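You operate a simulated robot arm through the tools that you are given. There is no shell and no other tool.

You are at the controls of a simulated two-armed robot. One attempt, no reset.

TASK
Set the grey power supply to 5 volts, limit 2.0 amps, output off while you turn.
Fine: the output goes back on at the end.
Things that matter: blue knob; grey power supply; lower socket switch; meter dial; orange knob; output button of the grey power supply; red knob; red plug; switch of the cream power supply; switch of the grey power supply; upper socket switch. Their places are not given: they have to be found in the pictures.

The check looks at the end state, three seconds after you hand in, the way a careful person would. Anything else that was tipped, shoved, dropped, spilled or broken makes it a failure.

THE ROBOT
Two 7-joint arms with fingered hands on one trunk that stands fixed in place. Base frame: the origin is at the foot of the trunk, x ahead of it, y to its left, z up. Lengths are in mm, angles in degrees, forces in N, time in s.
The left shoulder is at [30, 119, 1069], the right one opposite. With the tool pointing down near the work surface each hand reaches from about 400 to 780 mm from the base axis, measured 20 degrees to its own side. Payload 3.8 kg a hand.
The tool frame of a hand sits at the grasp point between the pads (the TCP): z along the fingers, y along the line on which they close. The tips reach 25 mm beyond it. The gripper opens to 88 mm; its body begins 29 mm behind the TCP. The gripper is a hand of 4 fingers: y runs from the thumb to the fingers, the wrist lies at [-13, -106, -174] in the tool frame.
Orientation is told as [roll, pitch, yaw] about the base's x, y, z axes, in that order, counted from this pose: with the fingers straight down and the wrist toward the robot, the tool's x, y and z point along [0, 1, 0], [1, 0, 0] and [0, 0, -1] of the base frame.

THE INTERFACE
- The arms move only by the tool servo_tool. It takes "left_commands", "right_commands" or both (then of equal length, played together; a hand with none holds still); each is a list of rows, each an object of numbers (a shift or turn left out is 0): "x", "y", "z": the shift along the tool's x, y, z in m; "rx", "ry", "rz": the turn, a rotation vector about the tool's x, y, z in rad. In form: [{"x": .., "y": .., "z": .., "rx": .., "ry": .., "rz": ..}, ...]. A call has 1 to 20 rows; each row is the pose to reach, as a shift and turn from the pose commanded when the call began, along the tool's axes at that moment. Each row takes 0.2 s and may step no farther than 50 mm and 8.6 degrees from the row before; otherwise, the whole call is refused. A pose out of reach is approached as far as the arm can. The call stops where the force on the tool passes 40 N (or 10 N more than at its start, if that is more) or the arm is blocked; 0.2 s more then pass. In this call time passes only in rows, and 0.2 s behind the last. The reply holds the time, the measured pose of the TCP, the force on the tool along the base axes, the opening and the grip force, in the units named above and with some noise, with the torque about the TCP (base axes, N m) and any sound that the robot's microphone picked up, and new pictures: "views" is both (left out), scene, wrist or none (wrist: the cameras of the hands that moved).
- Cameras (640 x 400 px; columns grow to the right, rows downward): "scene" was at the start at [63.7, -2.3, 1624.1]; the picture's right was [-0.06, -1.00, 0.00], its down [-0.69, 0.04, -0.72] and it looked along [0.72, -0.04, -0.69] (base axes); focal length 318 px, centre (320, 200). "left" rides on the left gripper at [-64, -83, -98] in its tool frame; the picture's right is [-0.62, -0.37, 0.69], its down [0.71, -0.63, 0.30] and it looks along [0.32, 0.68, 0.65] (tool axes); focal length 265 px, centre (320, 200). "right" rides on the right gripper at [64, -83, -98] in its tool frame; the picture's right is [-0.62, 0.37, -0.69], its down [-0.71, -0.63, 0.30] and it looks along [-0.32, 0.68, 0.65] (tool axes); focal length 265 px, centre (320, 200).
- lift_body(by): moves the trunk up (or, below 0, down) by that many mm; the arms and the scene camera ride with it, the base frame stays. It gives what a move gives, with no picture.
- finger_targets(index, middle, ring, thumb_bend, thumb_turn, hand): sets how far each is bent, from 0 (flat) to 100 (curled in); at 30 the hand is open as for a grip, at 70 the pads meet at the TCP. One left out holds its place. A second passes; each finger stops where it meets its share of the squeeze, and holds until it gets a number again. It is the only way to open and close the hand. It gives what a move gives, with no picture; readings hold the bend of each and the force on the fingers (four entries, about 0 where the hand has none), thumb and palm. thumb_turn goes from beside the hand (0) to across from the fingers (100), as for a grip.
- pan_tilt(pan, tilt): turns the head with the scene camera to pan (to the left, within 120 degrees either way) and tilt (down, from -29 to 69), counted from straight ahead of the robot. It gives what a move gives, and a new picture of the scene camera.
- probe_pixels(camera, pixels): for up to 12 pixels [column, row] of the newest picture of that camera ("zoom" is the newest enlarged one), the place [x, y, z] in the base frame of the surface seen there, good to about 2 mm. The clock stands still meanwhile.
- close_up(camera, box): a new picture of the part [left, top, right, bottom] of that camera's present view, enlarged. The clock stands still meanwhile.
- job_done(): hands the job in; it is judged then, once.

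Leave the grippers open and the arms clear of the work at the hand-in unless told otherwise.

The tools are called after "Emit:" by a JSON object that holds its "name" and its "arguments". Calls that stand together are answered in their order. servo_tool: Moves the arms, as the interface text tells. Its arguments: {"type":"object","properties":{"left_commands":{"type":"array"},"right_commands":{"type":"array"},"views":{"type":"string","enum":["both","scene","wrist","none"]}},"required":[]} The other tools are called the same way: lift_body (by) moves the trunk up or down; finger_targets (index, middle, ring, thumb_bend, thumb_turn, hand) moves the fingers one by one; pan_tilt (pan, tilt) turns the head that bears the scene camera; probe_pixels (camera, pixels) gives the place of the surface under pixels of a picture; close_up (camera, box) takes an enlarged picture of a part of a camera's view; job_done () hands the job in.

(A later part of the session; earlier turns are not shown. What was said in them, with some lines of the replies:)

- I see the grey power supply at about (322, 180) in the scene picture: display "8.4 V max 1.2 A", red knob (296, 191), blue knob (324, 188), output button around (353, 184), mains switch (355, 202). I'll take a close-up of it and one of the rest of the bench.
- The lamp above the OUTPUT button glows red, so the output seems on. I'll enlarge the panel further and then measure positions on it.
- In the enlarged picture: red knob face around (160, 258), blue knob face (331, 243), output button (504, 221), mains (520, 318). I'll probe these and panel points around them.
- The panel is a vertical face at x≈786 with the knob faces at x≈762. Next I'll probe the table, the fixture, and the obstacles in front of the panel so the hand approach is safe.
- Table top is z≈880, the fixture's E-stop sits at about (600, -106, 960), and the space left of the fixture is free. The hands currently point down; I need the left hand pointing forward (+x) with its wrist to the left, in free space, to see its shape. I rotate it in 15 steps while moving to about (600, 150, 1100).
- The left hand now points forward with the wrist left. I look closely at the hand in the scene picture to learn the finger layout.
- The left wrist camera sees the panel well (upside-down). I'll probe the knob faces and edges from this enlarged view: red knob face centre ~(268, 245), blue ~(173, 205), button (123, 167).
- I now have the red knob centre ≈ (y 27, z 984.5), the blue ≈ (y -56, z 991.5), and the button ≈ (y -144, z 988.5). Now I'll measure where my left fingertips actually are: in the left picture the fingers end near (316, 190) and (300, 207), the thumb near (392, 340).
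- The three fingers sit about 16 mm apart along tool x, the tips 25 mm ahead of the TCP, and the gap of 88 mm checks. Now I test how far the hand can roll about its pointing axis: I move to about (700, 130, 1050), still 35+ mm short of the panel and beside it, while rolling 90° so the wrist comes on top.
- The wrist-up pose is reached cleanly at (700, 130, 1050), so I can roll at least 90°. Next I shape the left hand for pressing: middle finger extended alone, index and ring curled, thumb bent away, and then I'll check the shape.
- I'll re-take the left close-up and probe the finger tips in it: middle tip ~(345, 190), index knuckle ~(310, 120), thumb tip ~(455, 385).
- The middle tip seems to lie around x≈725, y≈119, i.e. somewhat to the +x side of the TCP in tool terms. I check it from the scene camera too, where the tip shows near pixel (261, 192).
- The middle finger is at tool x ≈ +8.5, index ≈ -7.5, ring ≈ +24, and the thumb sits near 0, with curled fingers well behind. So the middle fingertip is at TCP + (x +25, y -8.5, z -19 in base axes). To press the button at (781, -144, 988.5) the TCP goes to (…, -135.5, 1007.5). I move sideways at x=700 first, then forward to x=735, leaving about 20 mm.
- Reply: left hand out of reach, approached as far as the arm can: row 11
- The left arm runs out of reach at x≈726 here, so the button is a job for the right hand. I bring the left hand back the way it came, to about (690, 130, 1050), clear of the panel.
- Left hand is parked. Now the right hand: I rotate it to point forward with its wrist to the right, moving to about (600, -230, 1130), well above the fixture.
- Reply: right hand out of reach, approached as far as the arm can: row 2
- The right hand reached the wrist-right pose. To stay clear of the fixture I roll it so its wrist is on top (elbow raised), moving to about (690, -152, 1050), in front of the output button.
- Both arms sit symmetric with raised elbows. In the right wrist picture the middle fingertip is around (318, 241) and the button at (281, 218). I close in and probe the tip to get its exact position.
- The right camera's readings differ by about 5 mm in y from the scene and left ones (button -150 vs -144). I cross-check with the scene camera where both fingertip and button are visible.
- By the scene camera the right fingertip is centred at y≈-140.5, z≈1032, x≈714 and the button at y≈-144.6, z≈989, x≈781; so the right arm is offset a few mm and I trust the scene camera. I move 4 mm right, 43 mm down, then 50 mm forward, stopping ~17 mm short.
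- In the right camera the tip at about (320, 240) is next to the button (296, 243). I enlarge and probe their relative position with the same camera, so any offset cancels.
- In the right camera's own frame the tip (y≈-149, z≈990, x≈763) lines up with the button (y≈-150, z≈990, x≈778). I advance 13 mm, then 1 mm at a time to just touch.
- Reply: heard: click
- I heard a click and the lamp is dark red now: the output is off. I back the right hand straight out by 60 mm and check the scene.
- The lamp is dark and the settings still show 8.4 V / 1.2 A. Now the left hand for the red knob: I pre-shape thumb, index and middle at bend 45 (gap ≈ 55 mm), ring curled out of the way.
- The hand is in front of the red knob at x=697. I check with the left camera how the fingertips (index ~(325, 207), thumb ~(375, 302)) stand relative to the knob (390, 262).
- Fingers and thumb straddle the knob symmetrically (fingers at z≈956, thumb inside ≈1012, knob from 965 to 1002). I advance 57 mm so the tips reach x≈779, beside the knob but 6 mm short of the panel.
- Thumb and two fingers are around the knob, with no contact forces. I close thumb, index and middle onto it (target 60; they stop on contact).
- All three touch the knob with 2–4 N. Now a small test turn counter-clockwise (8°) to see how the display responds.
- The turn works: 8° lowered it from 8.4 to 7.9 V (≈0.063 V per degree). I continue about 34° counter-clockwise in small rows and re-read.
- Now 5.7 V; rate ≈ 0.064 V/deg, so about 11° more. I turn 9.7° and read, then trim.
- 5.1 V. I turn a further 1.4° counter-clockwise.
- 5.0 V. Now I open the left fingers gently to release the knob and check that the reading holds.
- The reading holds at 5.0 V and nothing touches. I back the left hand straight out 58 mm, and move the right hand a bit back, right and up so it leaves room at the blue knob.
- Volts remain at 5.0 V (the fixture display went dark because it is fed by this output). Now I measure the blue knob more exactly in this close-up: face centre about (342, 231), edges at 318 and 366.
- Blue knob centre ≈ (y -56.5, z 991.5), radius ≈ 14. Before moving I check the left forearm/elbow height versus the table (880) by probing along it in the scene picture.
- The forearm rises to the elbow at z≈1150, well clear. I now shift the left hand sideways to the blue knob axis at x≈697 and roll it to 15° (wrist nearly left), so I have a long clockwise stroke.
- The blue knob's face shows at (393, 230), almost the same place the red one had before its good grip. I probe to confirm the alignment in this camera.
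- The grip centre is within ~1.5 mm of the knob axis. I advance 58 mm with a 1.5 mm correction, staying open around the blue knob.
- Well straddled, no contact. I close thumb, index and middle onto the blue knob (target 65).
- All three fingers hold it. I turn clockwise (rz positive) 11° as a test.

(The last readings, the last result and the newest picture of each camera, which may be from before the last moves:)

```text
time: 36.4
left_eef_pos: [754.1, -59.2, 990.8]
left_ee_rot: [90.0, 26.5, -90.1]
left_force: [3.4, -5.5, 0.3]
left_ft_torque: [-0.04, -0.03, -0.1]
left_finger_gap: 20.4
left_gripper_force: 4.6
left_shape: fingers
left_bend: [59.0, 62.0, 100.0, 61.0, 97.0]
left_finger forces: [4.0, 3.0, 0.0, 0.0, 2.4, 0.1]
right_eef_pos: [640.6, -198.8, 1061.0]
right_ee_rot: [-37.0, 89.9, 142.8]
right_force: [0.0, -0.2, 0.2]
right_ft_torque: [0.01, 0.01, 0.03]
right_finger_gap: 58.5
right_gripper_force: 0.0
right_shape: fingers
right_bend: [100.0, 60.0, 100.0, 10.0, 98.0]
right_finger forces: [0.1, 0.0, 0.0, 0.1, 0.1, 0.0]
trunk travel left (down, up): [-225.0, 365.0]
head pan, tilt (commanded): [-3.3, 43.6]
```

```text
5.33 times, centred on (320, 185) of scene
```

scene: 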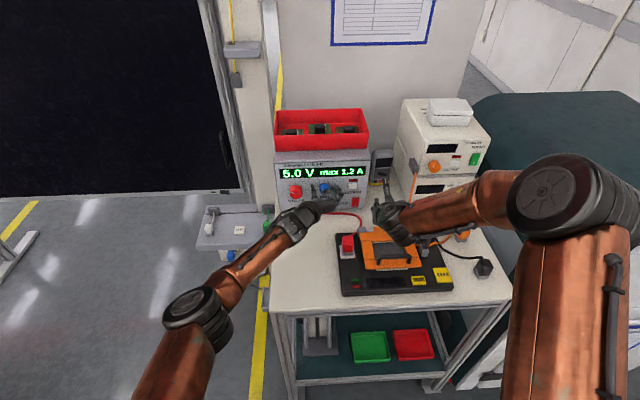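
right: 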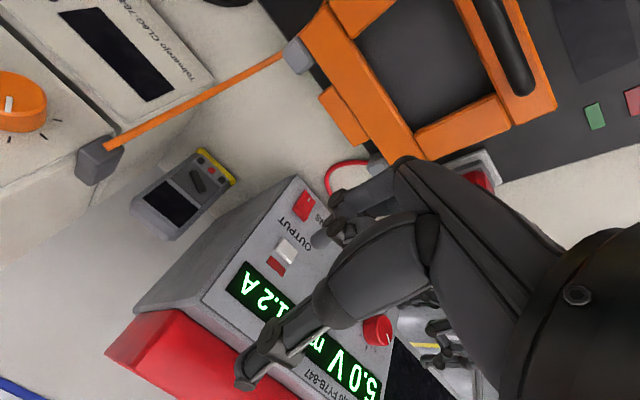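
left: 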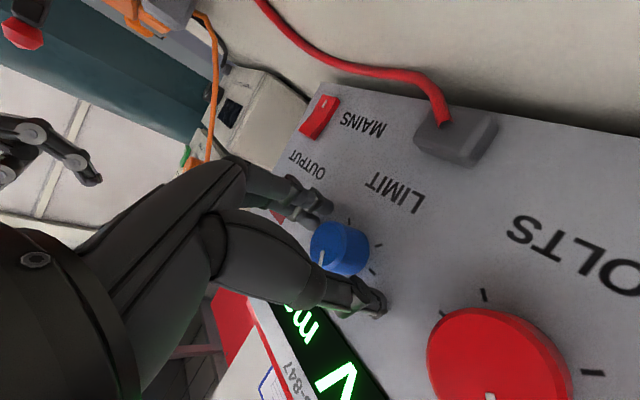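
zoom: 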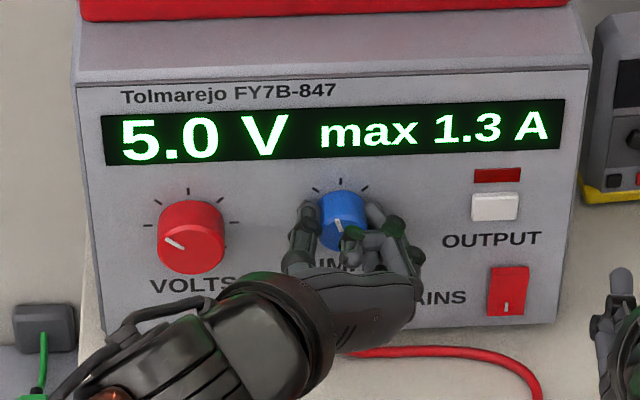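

1.3 A now. There is a small sideways force (-5.5 N), so I shift the hand 1.5 mm in that direction to relieve it while I turn another 23° clockwise.

Emit:
{"name": "servo_tool", "arguments": {"left_commands": [{"y": 0.001, "z": 0.001}, {"y": 0.0015, "z": 0.001, "rz": 0.08}, {"y": 0.0015, "z": 0.001, "rz": 0.16}, {"y": 0.0015, "z": 0.001, "rz": 0.24}, {"y": 0.0015, "z": 0.001, "rz": 0.32}, {"y": 0.0015, "z": 0.001, "rz": 0.4}], "views": "both"}}

Emit:
{"name": "close_up", "arguments": {"camera": "scene", "box": [260, 150, 380, 220]}}

```text
time: 37.8
left_eef_pos: [754.7, -59.4, 990.1]
left_ee_rot: [89.9, 49.6, -90.0]
left_force: [-0.7, -4.6, -0.2]
left_ft_torque: [-0.01, 0.01, -0.09]
left_finger_gap: 20.2
left_gripper_force: 4.9
left_shape: fingers
left_bend: [60.0, 62.0, 100.0, 61.0, 98.0]
left_finger forces: [3.5, 3.4, 0.0, 0.0, 2.8, 0.1]
right_eef_pos: [638.9, -201.0, 1060.4]
right_ee_rot: [-60.7, 89.9, 119.4]
right_force: [0.4, 0.2, 0.1]
right_ft_torque: [0.0, -0.01, -0.01]
right_finger_gap: 58.5
right_gripper_force: 0.0
right_shape: fingers
right_bend: [100.0, 60.0, 100.0, 10.0, 98.0]
right_finger forces: [0.0, 0.0, 0.0, 0.0, 0.0, 0.1]
trunk travel left (down, up): [-225.0, 365.0]
head pan, tilt (commanded): [-3.3, 43.6]
```

scene: 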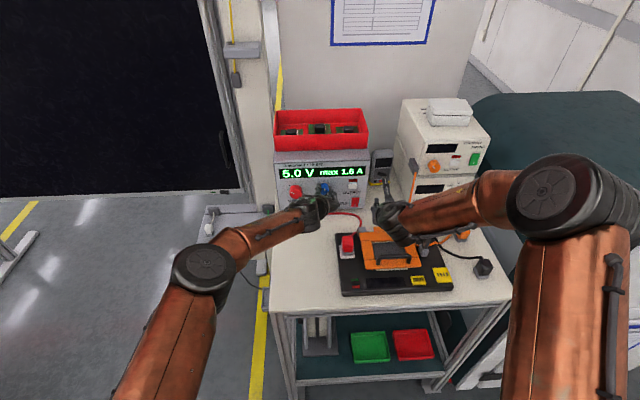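
left: 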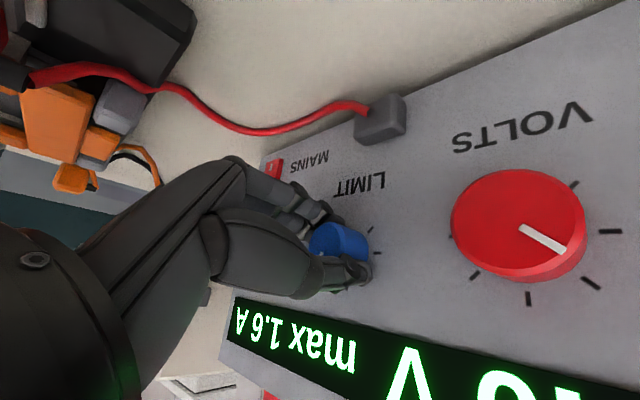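

```text
5.33 times, centred on (320, 185) of scene
```

zoom: 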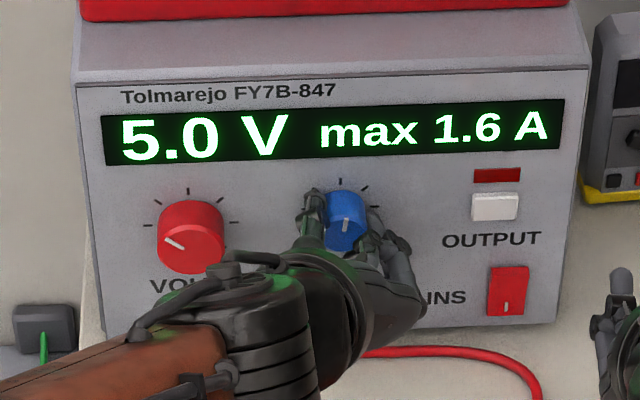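

1.6 A after 34.6° total (≈0.0115 A/deg). I need about 34° more; I turn 28.6° with another slight relief shift, then trim.

Emit:
{"name": "servo_tool", "arguments": {"left_commands": [{"x": 0.001, "y": 0.001, "rz": 0.06}, {"x": 0.001, "y": 0.001, "rz": 0.13}, {"x": 0.001, "y": 0.001, "rz": 0.2}, {"x": 0.001, "y": 0.001, "rz": 0.27}, {"x": 0.001, "y": 0.001, "rz": 0.34}, {"x": 0.001, "y": 0.001, "rz": 0.42}, {"x": 0.001, "y": 0.001, "rz": 0.5}], "views": "scene"}}

Emit:
{"name": "close_up", "arguments": {"camera": "scene", "box": [260, 150, 380, 220]}}

```text
time: 39.4
left_eef_pos: [754.6, -59.3, 989.5]
left_ee_rot: [89.9, 78.0, -90.1]
left_force: [2.2, -2.6, -0.5]
left_ft_torque: [0.0, 0.05, -0.06]
left_finger_gap: 20.2
left_gripper_force: 4.6
left_shape: fingers
left_bend: [60.0, 63.0, 100.0, 60.0, 97.0]
left_finger forces: [3.1, 2.2, 0.0, 0.0, 3.2, 0.0]
right_eef_pos: [639.5, -199.7, 1061.2]
right_ee_rot: [-30.5, 89.9, 149.4]
right_force: [-0.8, 0.7, -0.2]
right_ft_torque: [0.0, 0.01, -0.02]
right_finger_gap: 58.6
right_gripper_force: 0.0
right_shape: fingers
right_bend: [100.0, 60.0, 100.0, 10.0, 98.0]
right_finger forces: [0.0, 0.0, 0.0, 0.0, 0.0, 0.0]
trunk travel left (down, up): [-225.0, 365.0]
head pan, tilt (commanded): [-3.3, 43.6]
```

scene: 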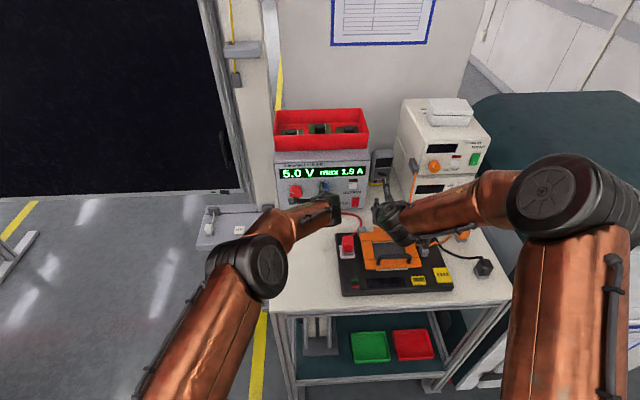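

```text
5.33 times, centred on (320, 185) of scene
```

zoom: 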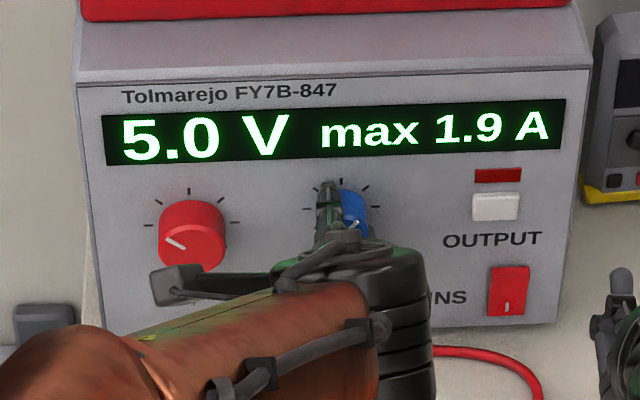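

1.9 A. A tenth is about 8.7° here, so I creep on to find the change to 2.0 and then go to the middle of that band. First 2.3° more.

Emit:
{"name": "servo_tool", "arguments": {"left_commands": [{"rz": 0.02}, {"rz": 0.04}], "views": "none"}}

Emit:
{"name": "close_up", "arguments": {"camera": "scene", "box": [260, 150, 380, 220]}}

```text
time: 40.0
left_eef_pos: [753.3, -60.2, 988.8]
left_ee_rot: [89.7, 80.2, -90.4]
left_force: [0.9, -2.6, -1.7]
left_ft_torque: [-0.03, 0.0, -0.04]
left_finger_gap: 20.3
left_gripper_force: 4.5
left_shape: fingers
left_bend: [60.0, 63.0, 100.0, 61.0, 97.0]
left_finger forces: [3.3, 2.7, 0.0, 0.0, 3.1, 0.0]
right_eef_pos: [639.4, -199.6, 1060.4]
right_ee_rot: [-28.4, 90.1, 151.7]
right_force: [-0.1, -0.5, 0.1]
right_ft_torque: [0.04, -0.02, -0.02]
right_finger_gap: 58.1
right_gripper_force: 0.1
right_shape: fingers
right_bend: [100.0, 60.0, 100.0, 10.0, 98.0]
right_finger forces: [0.0, 0.1, 0.1, 0.0, 0.0, 0.0]
trunk travel left (down, up): [-225.0, 365.0]
head pan, tilt (commanded): [-3.3, 43.6]
```

```text
5.33 times, centred on (320, 185) of scene
```

zoom: 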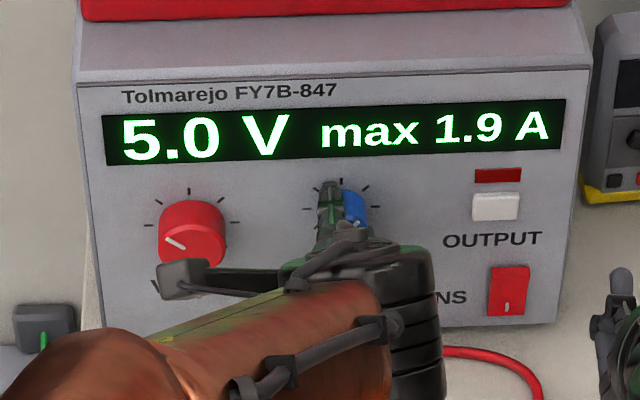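

Still 1.9 A. Another 2.3° clockwise.

Emit:
{"name": "servo_tool", "arguments": {"left_commands": [{"rz": 0.02}, {"rz": 0.04}], "views": "none"}}

Emit:
{"name": "close_up", "arguments": {"camera": "scene", "box": [260, 150, 380, 220]}}

```text
time: 40.6
left_eef_pos: [753.6, -60.7, 990.2]
left_ee_rot: [89.4, 82.6, -90.5]
left_force: [-0.7, -0.8, -2.0]
left_ft_torque: [-0.02, 0.02, -0.02]
left_finger_gap: 20.1
left_gripper_force: 4.5
left_shape: fingers
left_bend: [60.0, 63.0, 100.0, 61.0, 97.0]
left_finger forces: [3.5, 2.3, 0.0, 0.0, 3.1, 0.0]
right_eef_pos: [638.6, -198.1, 1060.3]
right_ee_rot: [-19.0, 90.1, 161.1]
right_force: [-0.3, -1.3, 0.6]
right_ft_torque: [-0.01, 0.02, 0.01]
right_finger_gap: 58.6
right_gripper_force: 0.1
right_shape: fingers
right_bend: [100.0, 60.0, 100.0, 10.0, 98.0]
right_finger forces: [0.0, 0.0, 0.0, 0.1, 0.0, 0.0]
trunk travel left (down, up): [-225.0, 365.0]
head pan, tilt (commanded): [-3.3, 43.6]
```

```text
5.33 times, centred on (320, 185) of scene
```

zoom: 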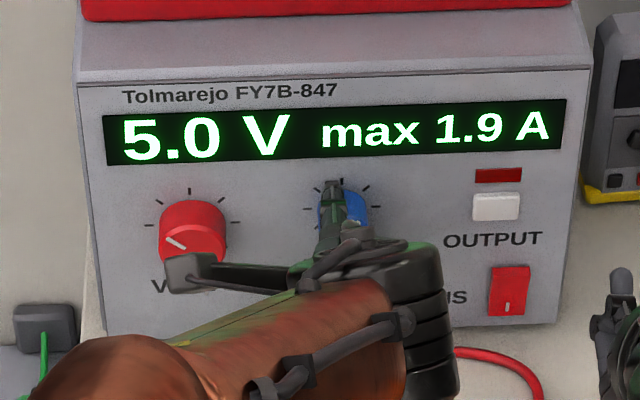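

Still 1.9 A at 67.6° total; consistent with about 0.0111 A/deg, so 2.0 A would be near 72°. Another 2.3°.

Emit:
{"name": "servo_tool", "arguments": {"left_commands": [{"rz": 0.02}, {"rz": 0.04}], "views": "none"}}

Emit:
{"name": "close_up", "arguments": {"camera": "scene", "box": [260, 150, 380, 220]}}

```text
time: 41.2
left_eef_pos: [755.1, -59.7, 990.4]
left_ee_rot: [89.6, 85.1, -90.4]
left_force: [-2.1, -1.9, -1.9]
left_ft_torque: [-0.01, 0.07, -0.06]
left_finger_gap: 19.9
left_gripper_force: 4.4
left_shape: fingers
left_bend: [60.0, 63.0, 100.0, 61.0, 97.0]
left_finger forces: [3.6, 2.8, 0.0, 0.0, 3.2, 0.1]
right_eef_pos: [640.3, -200.0, 1060.7]
right_ee_rot: [-40.9, 90.0, 139.1]
right_force: [-0.9, -0.1, -0.6]
right_ft_torque: [-0.01, -0.02, -0.01]
right_finger_gap: 58.1
right_gripper_force: 0.0
right_shape: fingers
right_bend: [100.0, 60.0, 100.0, 10.0, 98.0]
right_finger forces: [0.1, 0.0, 0.0, 0.1, 0.0, 0.0]
trunk travel left (down, up): [-225.0, 365.0]
head pan, tilt (commanded): [-3.3, 43.6]
```

```text
5.33 times, centred on (320, 185) of scene
```

zoom: 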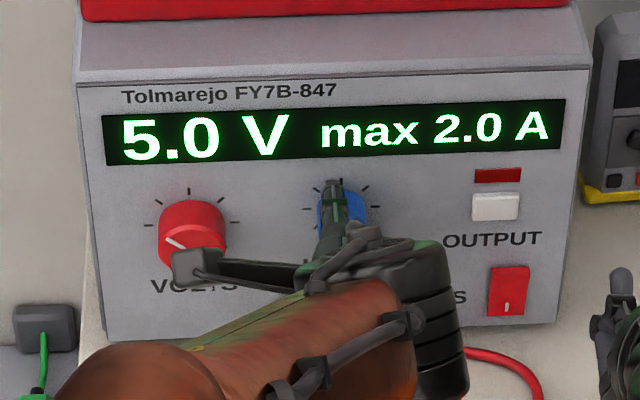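

It flipped to 2.0 A between 82.6° and 85.1°. To sit mid-band I add about 3.4° more.

Emit:
{"name": "servo_tool", "arguments": {"left_commands": [{"rz": 0.02}, {"rz": 0.04}, {"rz": 0.058}], "views": "none"}}

Emit:
{"name": "close_up", "arguments": {"camera": "scene", "box": [260, 150, 380, 220]}}

```text
time: 42.0
left_eef_pos: [754.0, -59.7, 990.1]
left_ee_rot: [88.6, 88.2, -91.3]
left_force: [-1.2, -1.6, -2.4]
left_ft_torque: [0.0, 0.0, -0.05]
left_finger_gap: 20.1
left_gripper_force: 4.7
left_shape: fingers
left_bend: [60.0, 63.0, 100.0, 61.0, 97.0]
left_finger forces: [3.4, 2.6, 0.0, 0.0, 3.3, 0.0]
right_eef_pos: [639.3, -198.6, 1061.8]
right_ee_rot: [-27.9, 90.0, 152.1]
right_force: [0.3, -0.4, 0.0]
right_ft_torque: [0.01, 0.0, 0.0]
right_finger_gap: 58.2
right_gripper_force: 0.1
right_shape: fingers
right_bend: [100.0, 60.0, 100.0, 10.0, 98.0]
right_finger forces: [0.0, 0.0, 0.1, 0.0, 0.0, 0.0]
trunk travel left (down, up): [-225.0, 365.0]
head pan, tilt (commanded): [-3.3, 43.6]
```

```text
5.33 times, centred on (320, 185) of scene
```

zoom: 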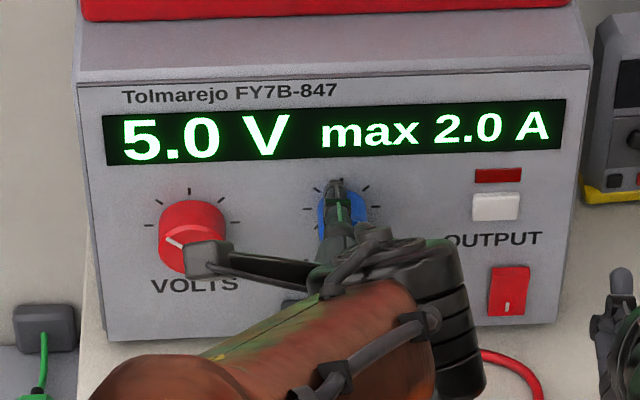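

5.0 V, 2.0 A, output still off. I open the left fingers to release the blue knob and check.

Emit:
{"name": "finger_targets", "arguments": {"hand": "left", "index": 44, "middle": 44, "thumb_bend": 44}}

Emit:
{"name": "close_up", "arguments": {"camera": "left", "box": [260, 160, 440, 330]}}

Emit:
{"name": "close_up", "arguments": {"camera": "scene", "box": [260, 150, 380, 220]}}

```text
time: 43.0
left_eef_pos: [755.9, -59.9, 989.8]
left_ee_rot: [89.2, 88.3, -90.9]
left_force: [-0.1, 0.1, -0.4]
left_ft_torque: [0.0, -0.01, -0.02]
left_finger_gap: 54.5
left_gripper_force: 0.1
left_shape: fingers
left_bend: [44.0, 44.0, 100.0, 44.0, 97.0]
left_finger forces: [0.0, 0.0, 0.0, 0.0, 0.0, 0.0]
right_eef_pos: [638.9, -197.7, 1062.1]
right_ee_rot: [-9.5, 90.0, 170.4]
right_force: [-0.2, 0.2, -0.2]
right_ft_torque: [0.01, 0.0, -0.03]
right_finger_gap: 58.2
right_gripper_force: 0.2
right_shape: fingers
right_bend: [100.0, 60.0, 100.0, 10.0, 98.0]
right_finger forces: [0.0, 0.1, 0.1, 0.0, 0.2, 0.0]
trunk travel left (down, up): [-225.0, 365.0]
head pan, tilt (commanded): [-3.3, 43.6]
```

```text
2.35 times, centred on (350, 245) of left
```

zoom: 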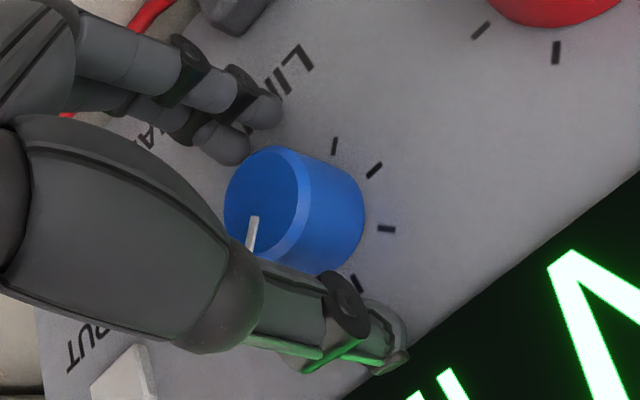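

```text
5.33 times, centred on (320, 185) of scene
```

zoom: 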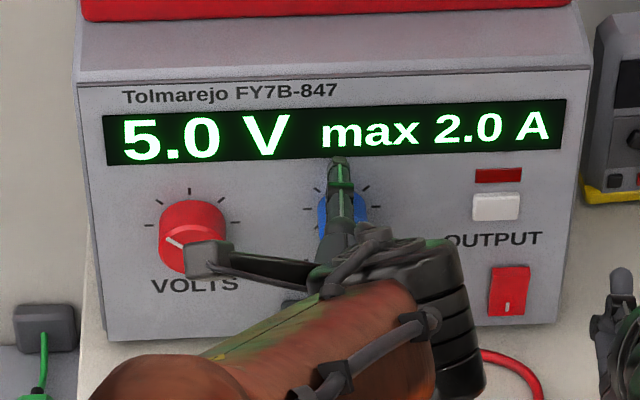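

The settings hold (5.0 V, 2.0 A). I back the left hand straight out 65 mm and then bring it left and up, clear of the panel.

Emit:
{"name": "servo_tool", "arguments": {"left_commands": [{"z": -0.015}, {"z": -0.03}, {"z": -0.048}, {"z": -0.065}, {"x": -0.03, "y": -0.01, "z": -0.065}, {"x": -0.065, "y": -0.02, "z": -0.065}, {"x": -0.1, "y": -0.03, "z": -0.065}, {"x": -0.135, "y": -0.045, "z": -0.065}, {"x": -0.17, "y": -0.06, "z": -0.065}, {"x": -0.2, "y": -0.065, "z": -0.07}], "views": "scene"}}

Emit:
{"name": "close_up", "arguments": {"camera": "scene", "box": [260, 150, 380, 220]}}

```text
time: 45.2
left_eef_pos: [682.0, 145.0, 1052.0]
left_ee_rot: [89.4, 88.1, -90.8]
left_force: [-0.5, 0.5, 0.1]
left_ft_torque: [-0.04, -0.01, -0.02]
left_finger_gap: 54.5
left_gripper_force: 0.0
left_shape: fingers
left_bend: [44.0, 44.0, 100.0, 44.0, 97.0]
left_finger forces: [0.0, 0.1, 0.0, 0.0, 0.0, 0.0]
right_eef_pos: [639.1, -197.5, 1061.8]
right_ee_rot: [65.8, 90.0, -114.2]
right_force: [-0.5, -0.6, -0.2]
right_ft_torque: [-0.02, 0.02, -0.01]
right_finger_gap: 58.4
right_gripper_force: 0.1
right_shape: fingers
right_bend: [100.0, 60.0, 100.0, 10.0, 98.0]
right_finger forces: [0.0, 0.0, 0.0, 0.0, 0.0, 0.1]
trunk travel left (down, up): [-225.0, 365.0]
head pan, tilt (commanded): [-3.3, 43.6]
```

scene: 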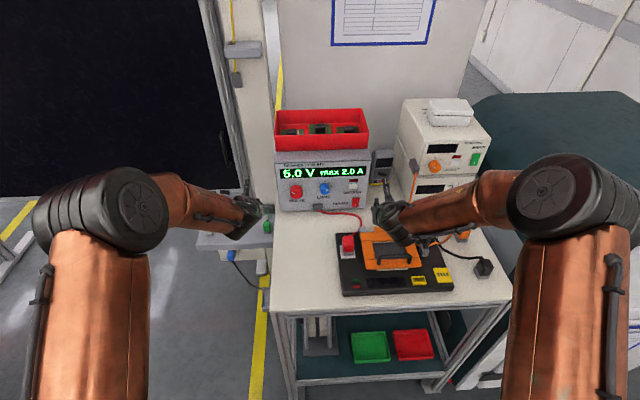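

```text
5.33 times, centred on (320, 185) of scene
```

zoom: 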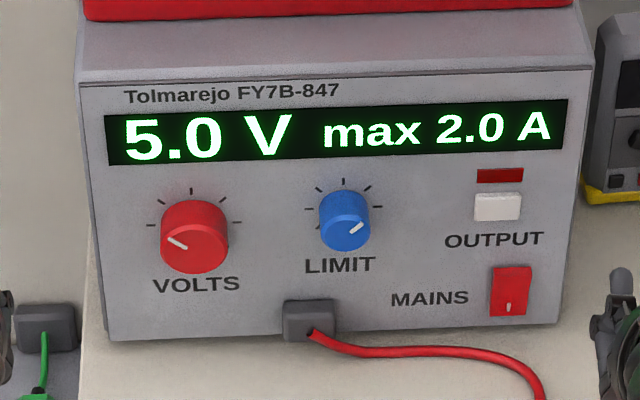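

Both values hold and the knobs' pointers look right. Now the right hand returns to its button-press position: back left 44 mm, down 54 mm, then forward to x≈737 (tip ~17 mm short of the button).

Emit:
{"name": "servo_tool", "arguments": {"right_commands": [{"x": -0.022, "y": 0.027}, {"x": -0.044, "y": 0.054}, {"x": -0.044, "y": 0.054, "z": 0.02}, {"x": -0.044, "y": 0.054, "z": 0.04}, {"x": -0.044, "y": 0.054, "z": 0.06}, {"x": -0.044, "y": 0.054, "z": 0.08}, {"x": -0.044, "y": 0.054, "z": 0.097}], "views": "both"}}

Emit:
{"name": "close_up", "arguments": {"camera": "right", "box": [260, 190, 360, 280]}}

```text
time: 46.8
left_eef_pos: [682.1, 144.8, 1050.6]
left_ee_rot: [88.7, 88.1, -91.4]
left_force: [0.3, 0.2, 0.5]
left_ft_torque: [0.02, -0.02, 0.03]
left_finger_gap: 54.4
left_gripper_force: 0.0
left_shape: fingers
left_bend: [44.0, 44.0, 100.0, 44.0, 97.0]
left_finger forces: [0.0, 0.0, 0.0, 0.0, 0.0, 0.0]
right_eef_pos: [739.0, -153.6, 1007.4]
right_ee_rot: [19.8, 90.1, -160.2]
right_force: [-0.5, 0.5, 0.3]
right_ft_torque: [0.0, 0.03, 0.04]
right_finger_gap: 58.1
right_gripper_force: 0.0
right_shape: fingers
right_bend: [100.0, 60.0, 100.0, 10.0, 98.0]
right_finger forces: [0.1, 0.0, 0.0, 0.1, 0.0, 0.0]
trunk travel left (down, up): [-225.0, 365.0]
head pan, tilt (commanded): [-3.3, 43.6]
```

scene: 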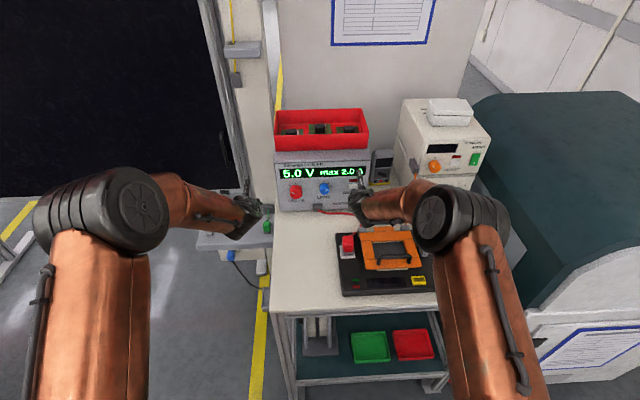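
right: 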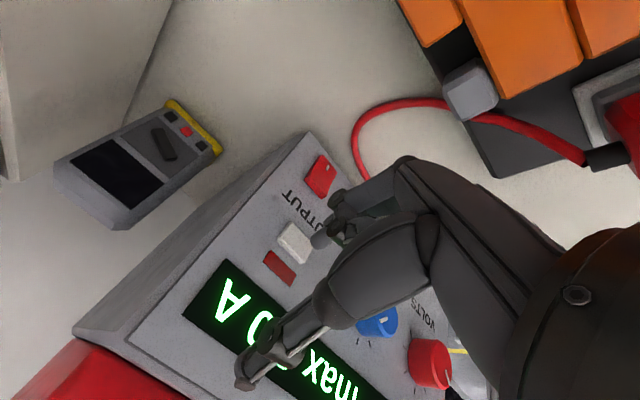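

```text
4.44 times, centred on (310, 235) of right
```

zoom: 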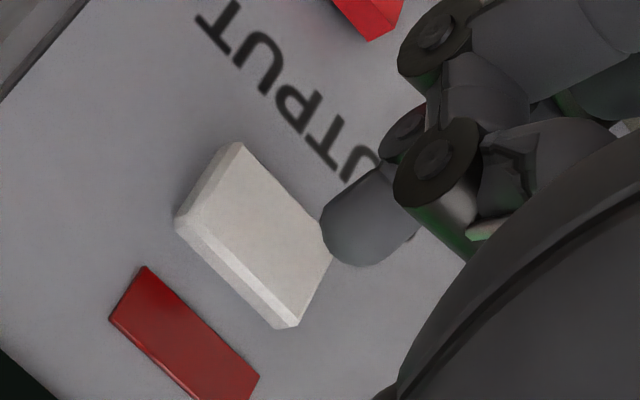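

The view is nearly identical to before the first press, so the supply hasn't shifted. I press with the same motion: 16 mm forward in the same steps.

Emit:
{"name": "servo_tool", "arguments": {"right_commands": [{"z": 0.006}, {"z": 0.011}, {"z": 0.013}, {"z": 0.014}, {"z": 0.015}, {"z": 0.016}], "views": "wrist"}}

Emit:
{"name": "close_up", "arguments": {"camera": "right", "box": [260, 190, 360, 280]}}

```text
time: 48.2
left_eef_pos: [682.0, 142.7, 1051.2]
left_ee_rot: [89.6, 88.2, -90.6]
left_force: [-0.2, 0.5, 0.3]
left_ft_torque: [-0.05, -0.02, 0.01]
left_finger_gap: 54.2
left_gripper_force: 0.0
left_shape: fingers
left_bend: [44.0, 44.0, 100.0, 44.0, 97.0]
left_finger forces: [0.0, 0.0, 0.0, 0.0, 0.0, 0.0]
right_eef_pos: [755.4, -153.2, 1007.2]
right_ee_rot: [-22.6, 89.8, 157.4]
right_force: [-2.0, -0.9, 0.6]
right_ft_torque: [0.01, 0.05, -0.02]
right_finger_gap: 58.0
right_gripper_force: 1.2
right_shape: fingers
right_bend: [100.0, 60.0, 100.0, 10.0, 98.0]
right_finger forces: [0.0, 2.2, 0.0, 0.0, 0.0, 0.0]
trunk travel left (down, up): [-225.0, 365.0]
head pan, tilt (commanded): [-3.3, 43.6]
heard: click
```

right: 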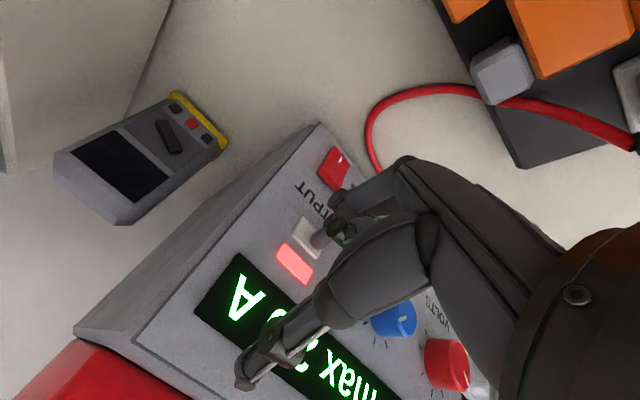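

```text
4.44 times, centred on (310, 235) of right
```

zoom: 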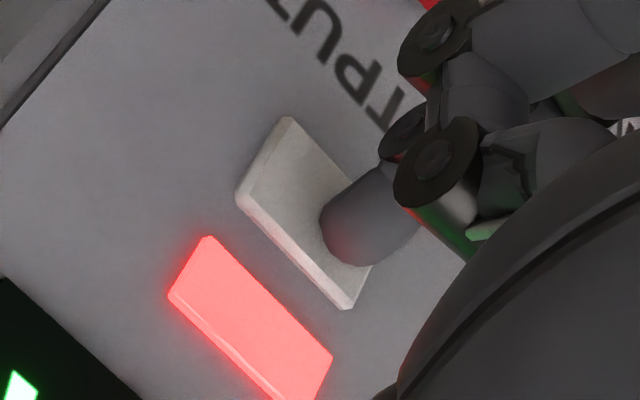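

A click and the lamp is lit red: the output is on again. I back the right hand straight out 100 mm, then up and to the right, and the left hand back and up as well.

Emit:
{"name": "servo_tool", "arguments": {"right_commands": [{"z": -0.012}, {"z": -0.035}, {"z": -0.06}, {"z": -0.085}, {"z": -0.115}, {"x": 0.02, "y": -0.03, "z": -0.135}, {"x": 0.04, "y": -0.06, "z": -0.15}, {"x": 0.06, "y": -0.09, "z": -0.165}, {"x": 0.08, "y": -0.12, "z": -0.18}], "left_commands": [{"z": -0.005}, {"z": -0.015}, {"z": -0.03, "y": -0.01}, {"z": -0.045, "y": -0.02}, {"z": -0.06, "y": -0.035}, {"z": -0.075, "y": -0.05, "x": -0.01}, {"z": -0.09, "y": -0.065, "x": -0.02}, {"z": -0.105, "y": -0.08, "x": -0.03}, {"z": -0.12, "y": -0.095, "x": -0.04}], "views": "both"}}

Emit:
{"name": "finger_targets", "arguments": {"hand": "right", "index": 30, "middle": 30, "ring": 30, "thumb_bend": 30}}

Emit:
{"name": "finger_targets", "arguments": {"hand": "left", "index": 30, "middle": 30, "ring": 30, "thumb_bend": 30}}

Emit:
{"name": "close_up", "arguments": {"camera": "scene", "box": [260, 140, 480, 300]}}

Emit:
{"name": "close_up", "arguments": {"camera": "scene", "box": [260, 150, 380, 220]}}

```text
time: 50.2
left_eef_pos: [560.7, 184.5, 1144.0]
left_ee_rot: [91.7, 88.1, -88.3]
left_force: [-0.5, -0.1, 1.4]
left_ft_torque: [0.0, -0.04, -0.04]
left_finger_gap: 54.6
left_gripper_force: 0.0
left_shape: fingers
left_bend: [44.0, 44.0, 100.0, 44.0, 97.0]
left_finger forces: [0.0, 0.1, 0.0, 0.0, 0.0, 0.0]
right_eef_pos: [571.8, -231.6, 1128.0]
right_ee_rot: [-122.9, 90.0, 57.1]
right_force: [0.2, 0.0, 0.9]
right_ft_torque: [-0.01, -0.04, -0.02]
right_finger_gap: 58.1
right_gripper_force: 0.1
right_shape: fingers
right_bend: [100.0, 60.0, 100.0, 10.0, 98.0]
right_finger forces: [0.0, 0.0, 0.0, 0.0, 0.0, 0.0]
trunk travel left (down, up): [-225.0, 365.0]
head pan, tilt (commanded): [-3.3, 43.6]
```

scene: 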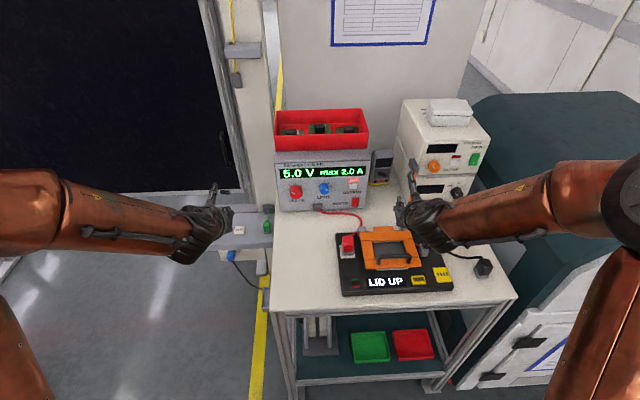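
right: 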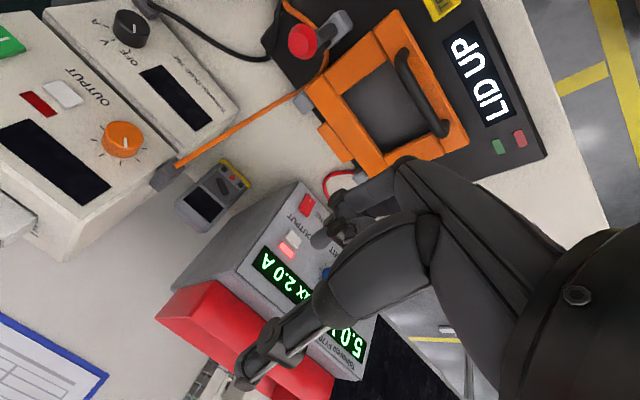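
left: 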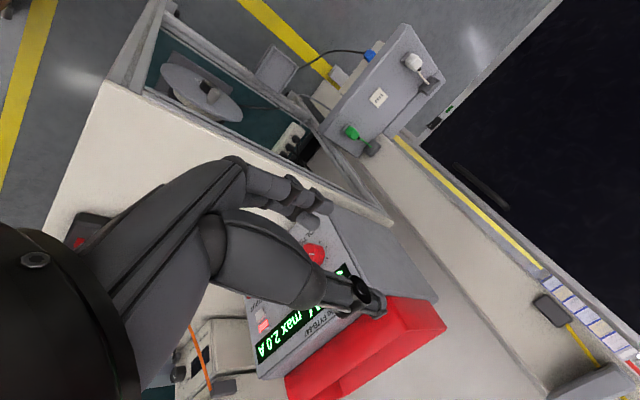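

```text
time: 51.2
left_eef_pos: [562.7, 185.0, 1141.6]
left_ee_rot: [89.3, 88.1, -90.7]
left_force: [0.0, 0.4, 0.0]
left_ft_torque: [0.02, -0.01, -0.04]
left_finger_gap: 54.7
left_gripper_force: 0.1
left_shape: fingers
left_bend: [44.0, 44.0, 100.0, 44.0, 97.0]
left_finger forces: [0.0, 0.0, 0.1, 0.0, 0.0, 0.0]
right_eef_pos: [573.4, -231.2, 1126.4]
right_ee_rot: [-8.9, 90.0, 171.1]
right_force: [0.7, 0.2, 0.6]
right_ft_torque: [0.03, 0.02, 0.01]
right_finger_gap: 84.8
right_gripper_force: 0.0
right_shape: fingers
right_bend: [30.0, 30.0, 30.0, 30.0, 98.0]
right_finger forces: [0.0, 0.0, 0.0, 0.0, 0.0, 0.0]
trunk travel left (down, up): [-225.0, 365.0]
head pan, tilt (commanded): [-3.3, 43.6]
```

```text
time: 52.2
left_eef_pos: [563.4, 185.4, 1143.4]
left_ee_rot: [89.2, 88.2, -90.7]
left_force: [-0.3, -0.1, -0.3]
left_ft_torque: [0.05, -0.03, -0.02]
left_finger_gap: 84.6
left_gripper_force: 0.0
left_shape: fingers
left_bend: [30.0, 30.0, 30.0, 30.0, 97.0]
left_finger forces: [0.1, 0.0, 0.0, 0.1, 0.0, 0.0]
right_eef_pos: [574.6, -232.8, 1126.9]
right_ee_rot: [-6.8, 90.0, 173.2]
right_force: [-1.7, 0.7, -0.1]
right_ft_torque: [0.0, 0.01, -0.01]
right_finger_gap: 85.0
right_gripper_force: 0.0
right_shape: fingers
right_bend: [30.0, 30.0, 30.0, 30.0, 98.0]
right_finger forces: [0.1, 0.0, 0.0, 0.0, 0.1, 0.1]
trunk travel left (down, up): [-225.0, 365.0]
head pan, tilt (commanded): [-3.3, 43.6]
```

```text
2.50 times, centred on (370, 220) of scene
```

zoom: 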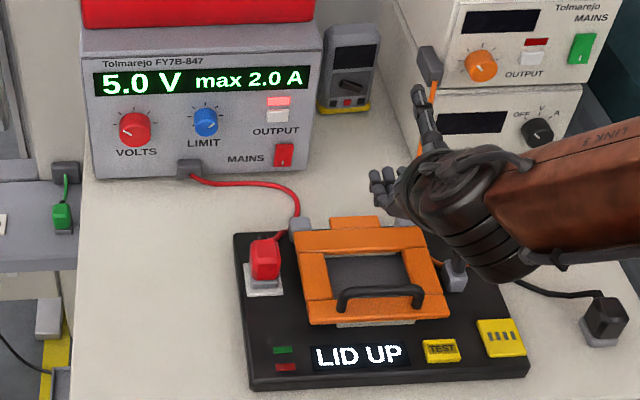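

```text
5.33 times, centred on (320, 185) of scene
```

zoom: 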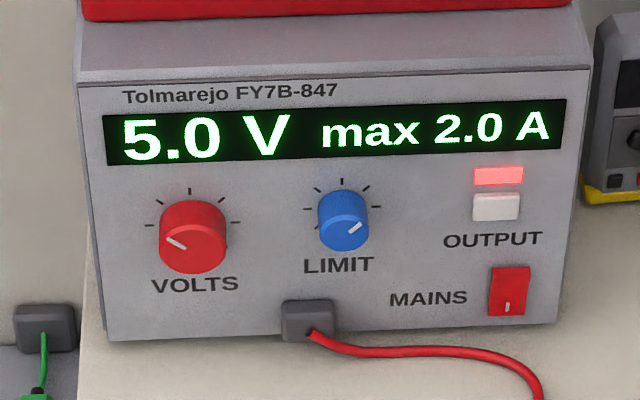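

Everything reads right: 5.0 V, max 2.0 A, output lamp lit, the fixture shows LID UP again, tray and meter untouched. The right hand still hovers over the fixture, so I move both hands farther back and up before handing in.

Emit:
{"name": "servo_tool", "arguments": {"right_commands": [{"z": -0.02, "y": -0.012}, {"z": -0.04, "y": -0.025}, {"z": -0.06, "y": -0.038}, {"z": -0.08, "y": -0.05}, {"z": -0.1, "y": -0.06, "x": 0.01}], "left_commands": [{"z": -0.012, "y": -0.005}, {"z": -0.024, "y": -0.01}, {"z": -0.036, "y": -0.015}, {"z": -0.048, "y": -0.02}, {"z": -0.06, "y": -0.025}], "views": "scene"}}

Emit:
{"name": "close_up", "arguments": {"camera": "scene", "box": [260, 90, 500, 300]}}

```text
time: 53.4
left_eef_pos: [503.3, 187.1, 1166.9]
left_ee_rot: [91.2, 88.2, -88.8]
left_force: [0.5, 0.5, -0.4]
left_ft_torque: [0.02, -0.02, -0.01]
left_finger_gap: 84.3
left_gripper_force: 0.1
left_shape: fingers
left_bend: [30.0, 30.0, 30.0, 30.0, 97.0]
left_finger forces: [0.0, 0.0, 0.0, 0.1, 0.0, 0.0]
right_eef_pos: [474.4, -246.4, 1187.7]
right_ee_rot: [-121.6, 90.0, 58.4]
right_force: [0.9, -0.5, -0.5]
right_ft_torque: [-0.01, 0.0, -0.01]
right_finger_gap: 85.0
right_gripper_force: 0.1
right_shape: fingers
right_bend: [30.0, 30.0, 30.0, 30.0, 98.0]
right_finger forces: [0.0, 0.0, 0.0, 0.0, 0.0, 0.0]
trunk travel left (down, up): [-225.0, 365.0]
head pan, tilt (commanded): [-3.3, 43.6]
```

scene: 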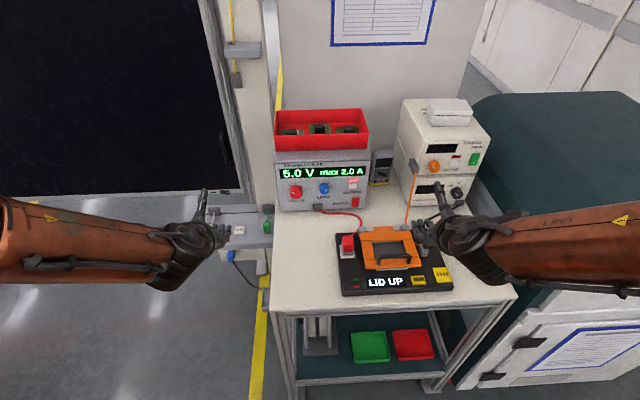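

```text
1.90 times, centred on (380, 195) of scene
```

zoom: 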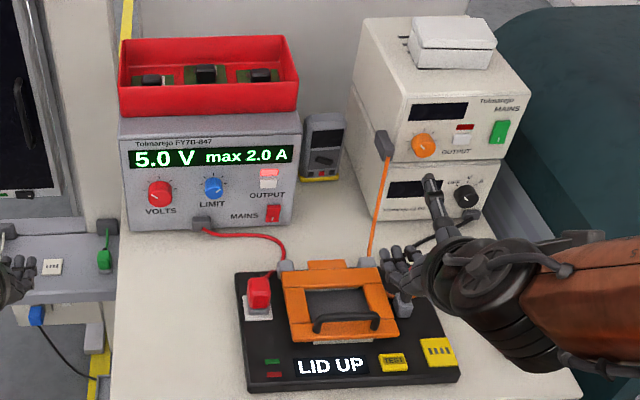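

The supply shows 5.0 V and max 2.0 A with the output lamp lit. The tray, meter, cream supplies, fixture and leads look as they did at the start. Both hands are open and clear at z≈1170–1190. I'm handing the job in.

Emit:
{"name": "job_done", "arguments": {}}

```text
The job is handed in.
```

The grey power supply is set to 5.0 V with a 2.0 A limit, and its output is back on. I have handed the job in.

- **Output off while turning:** I switched the output off before touching either knob. I switched it back on only after both settings were done. Each press gave a click, and the lamp went dark and then lit again.
- **Settings:** The red knob took the voltage from 8.4 V down to 5.0 V. The blue knob took the limit from 1.2 A up to 2.0 A. The display still showed both values after I let go and after the output came back on.
- **Everything else:** The fixture's display went dark while the output was off, then showed "LID UP" again as before. In the last pictures the tray, meter, cream supplies and leads looked as they did at the start.
- **Arms:** Both hands are open and pulled back from the bench.
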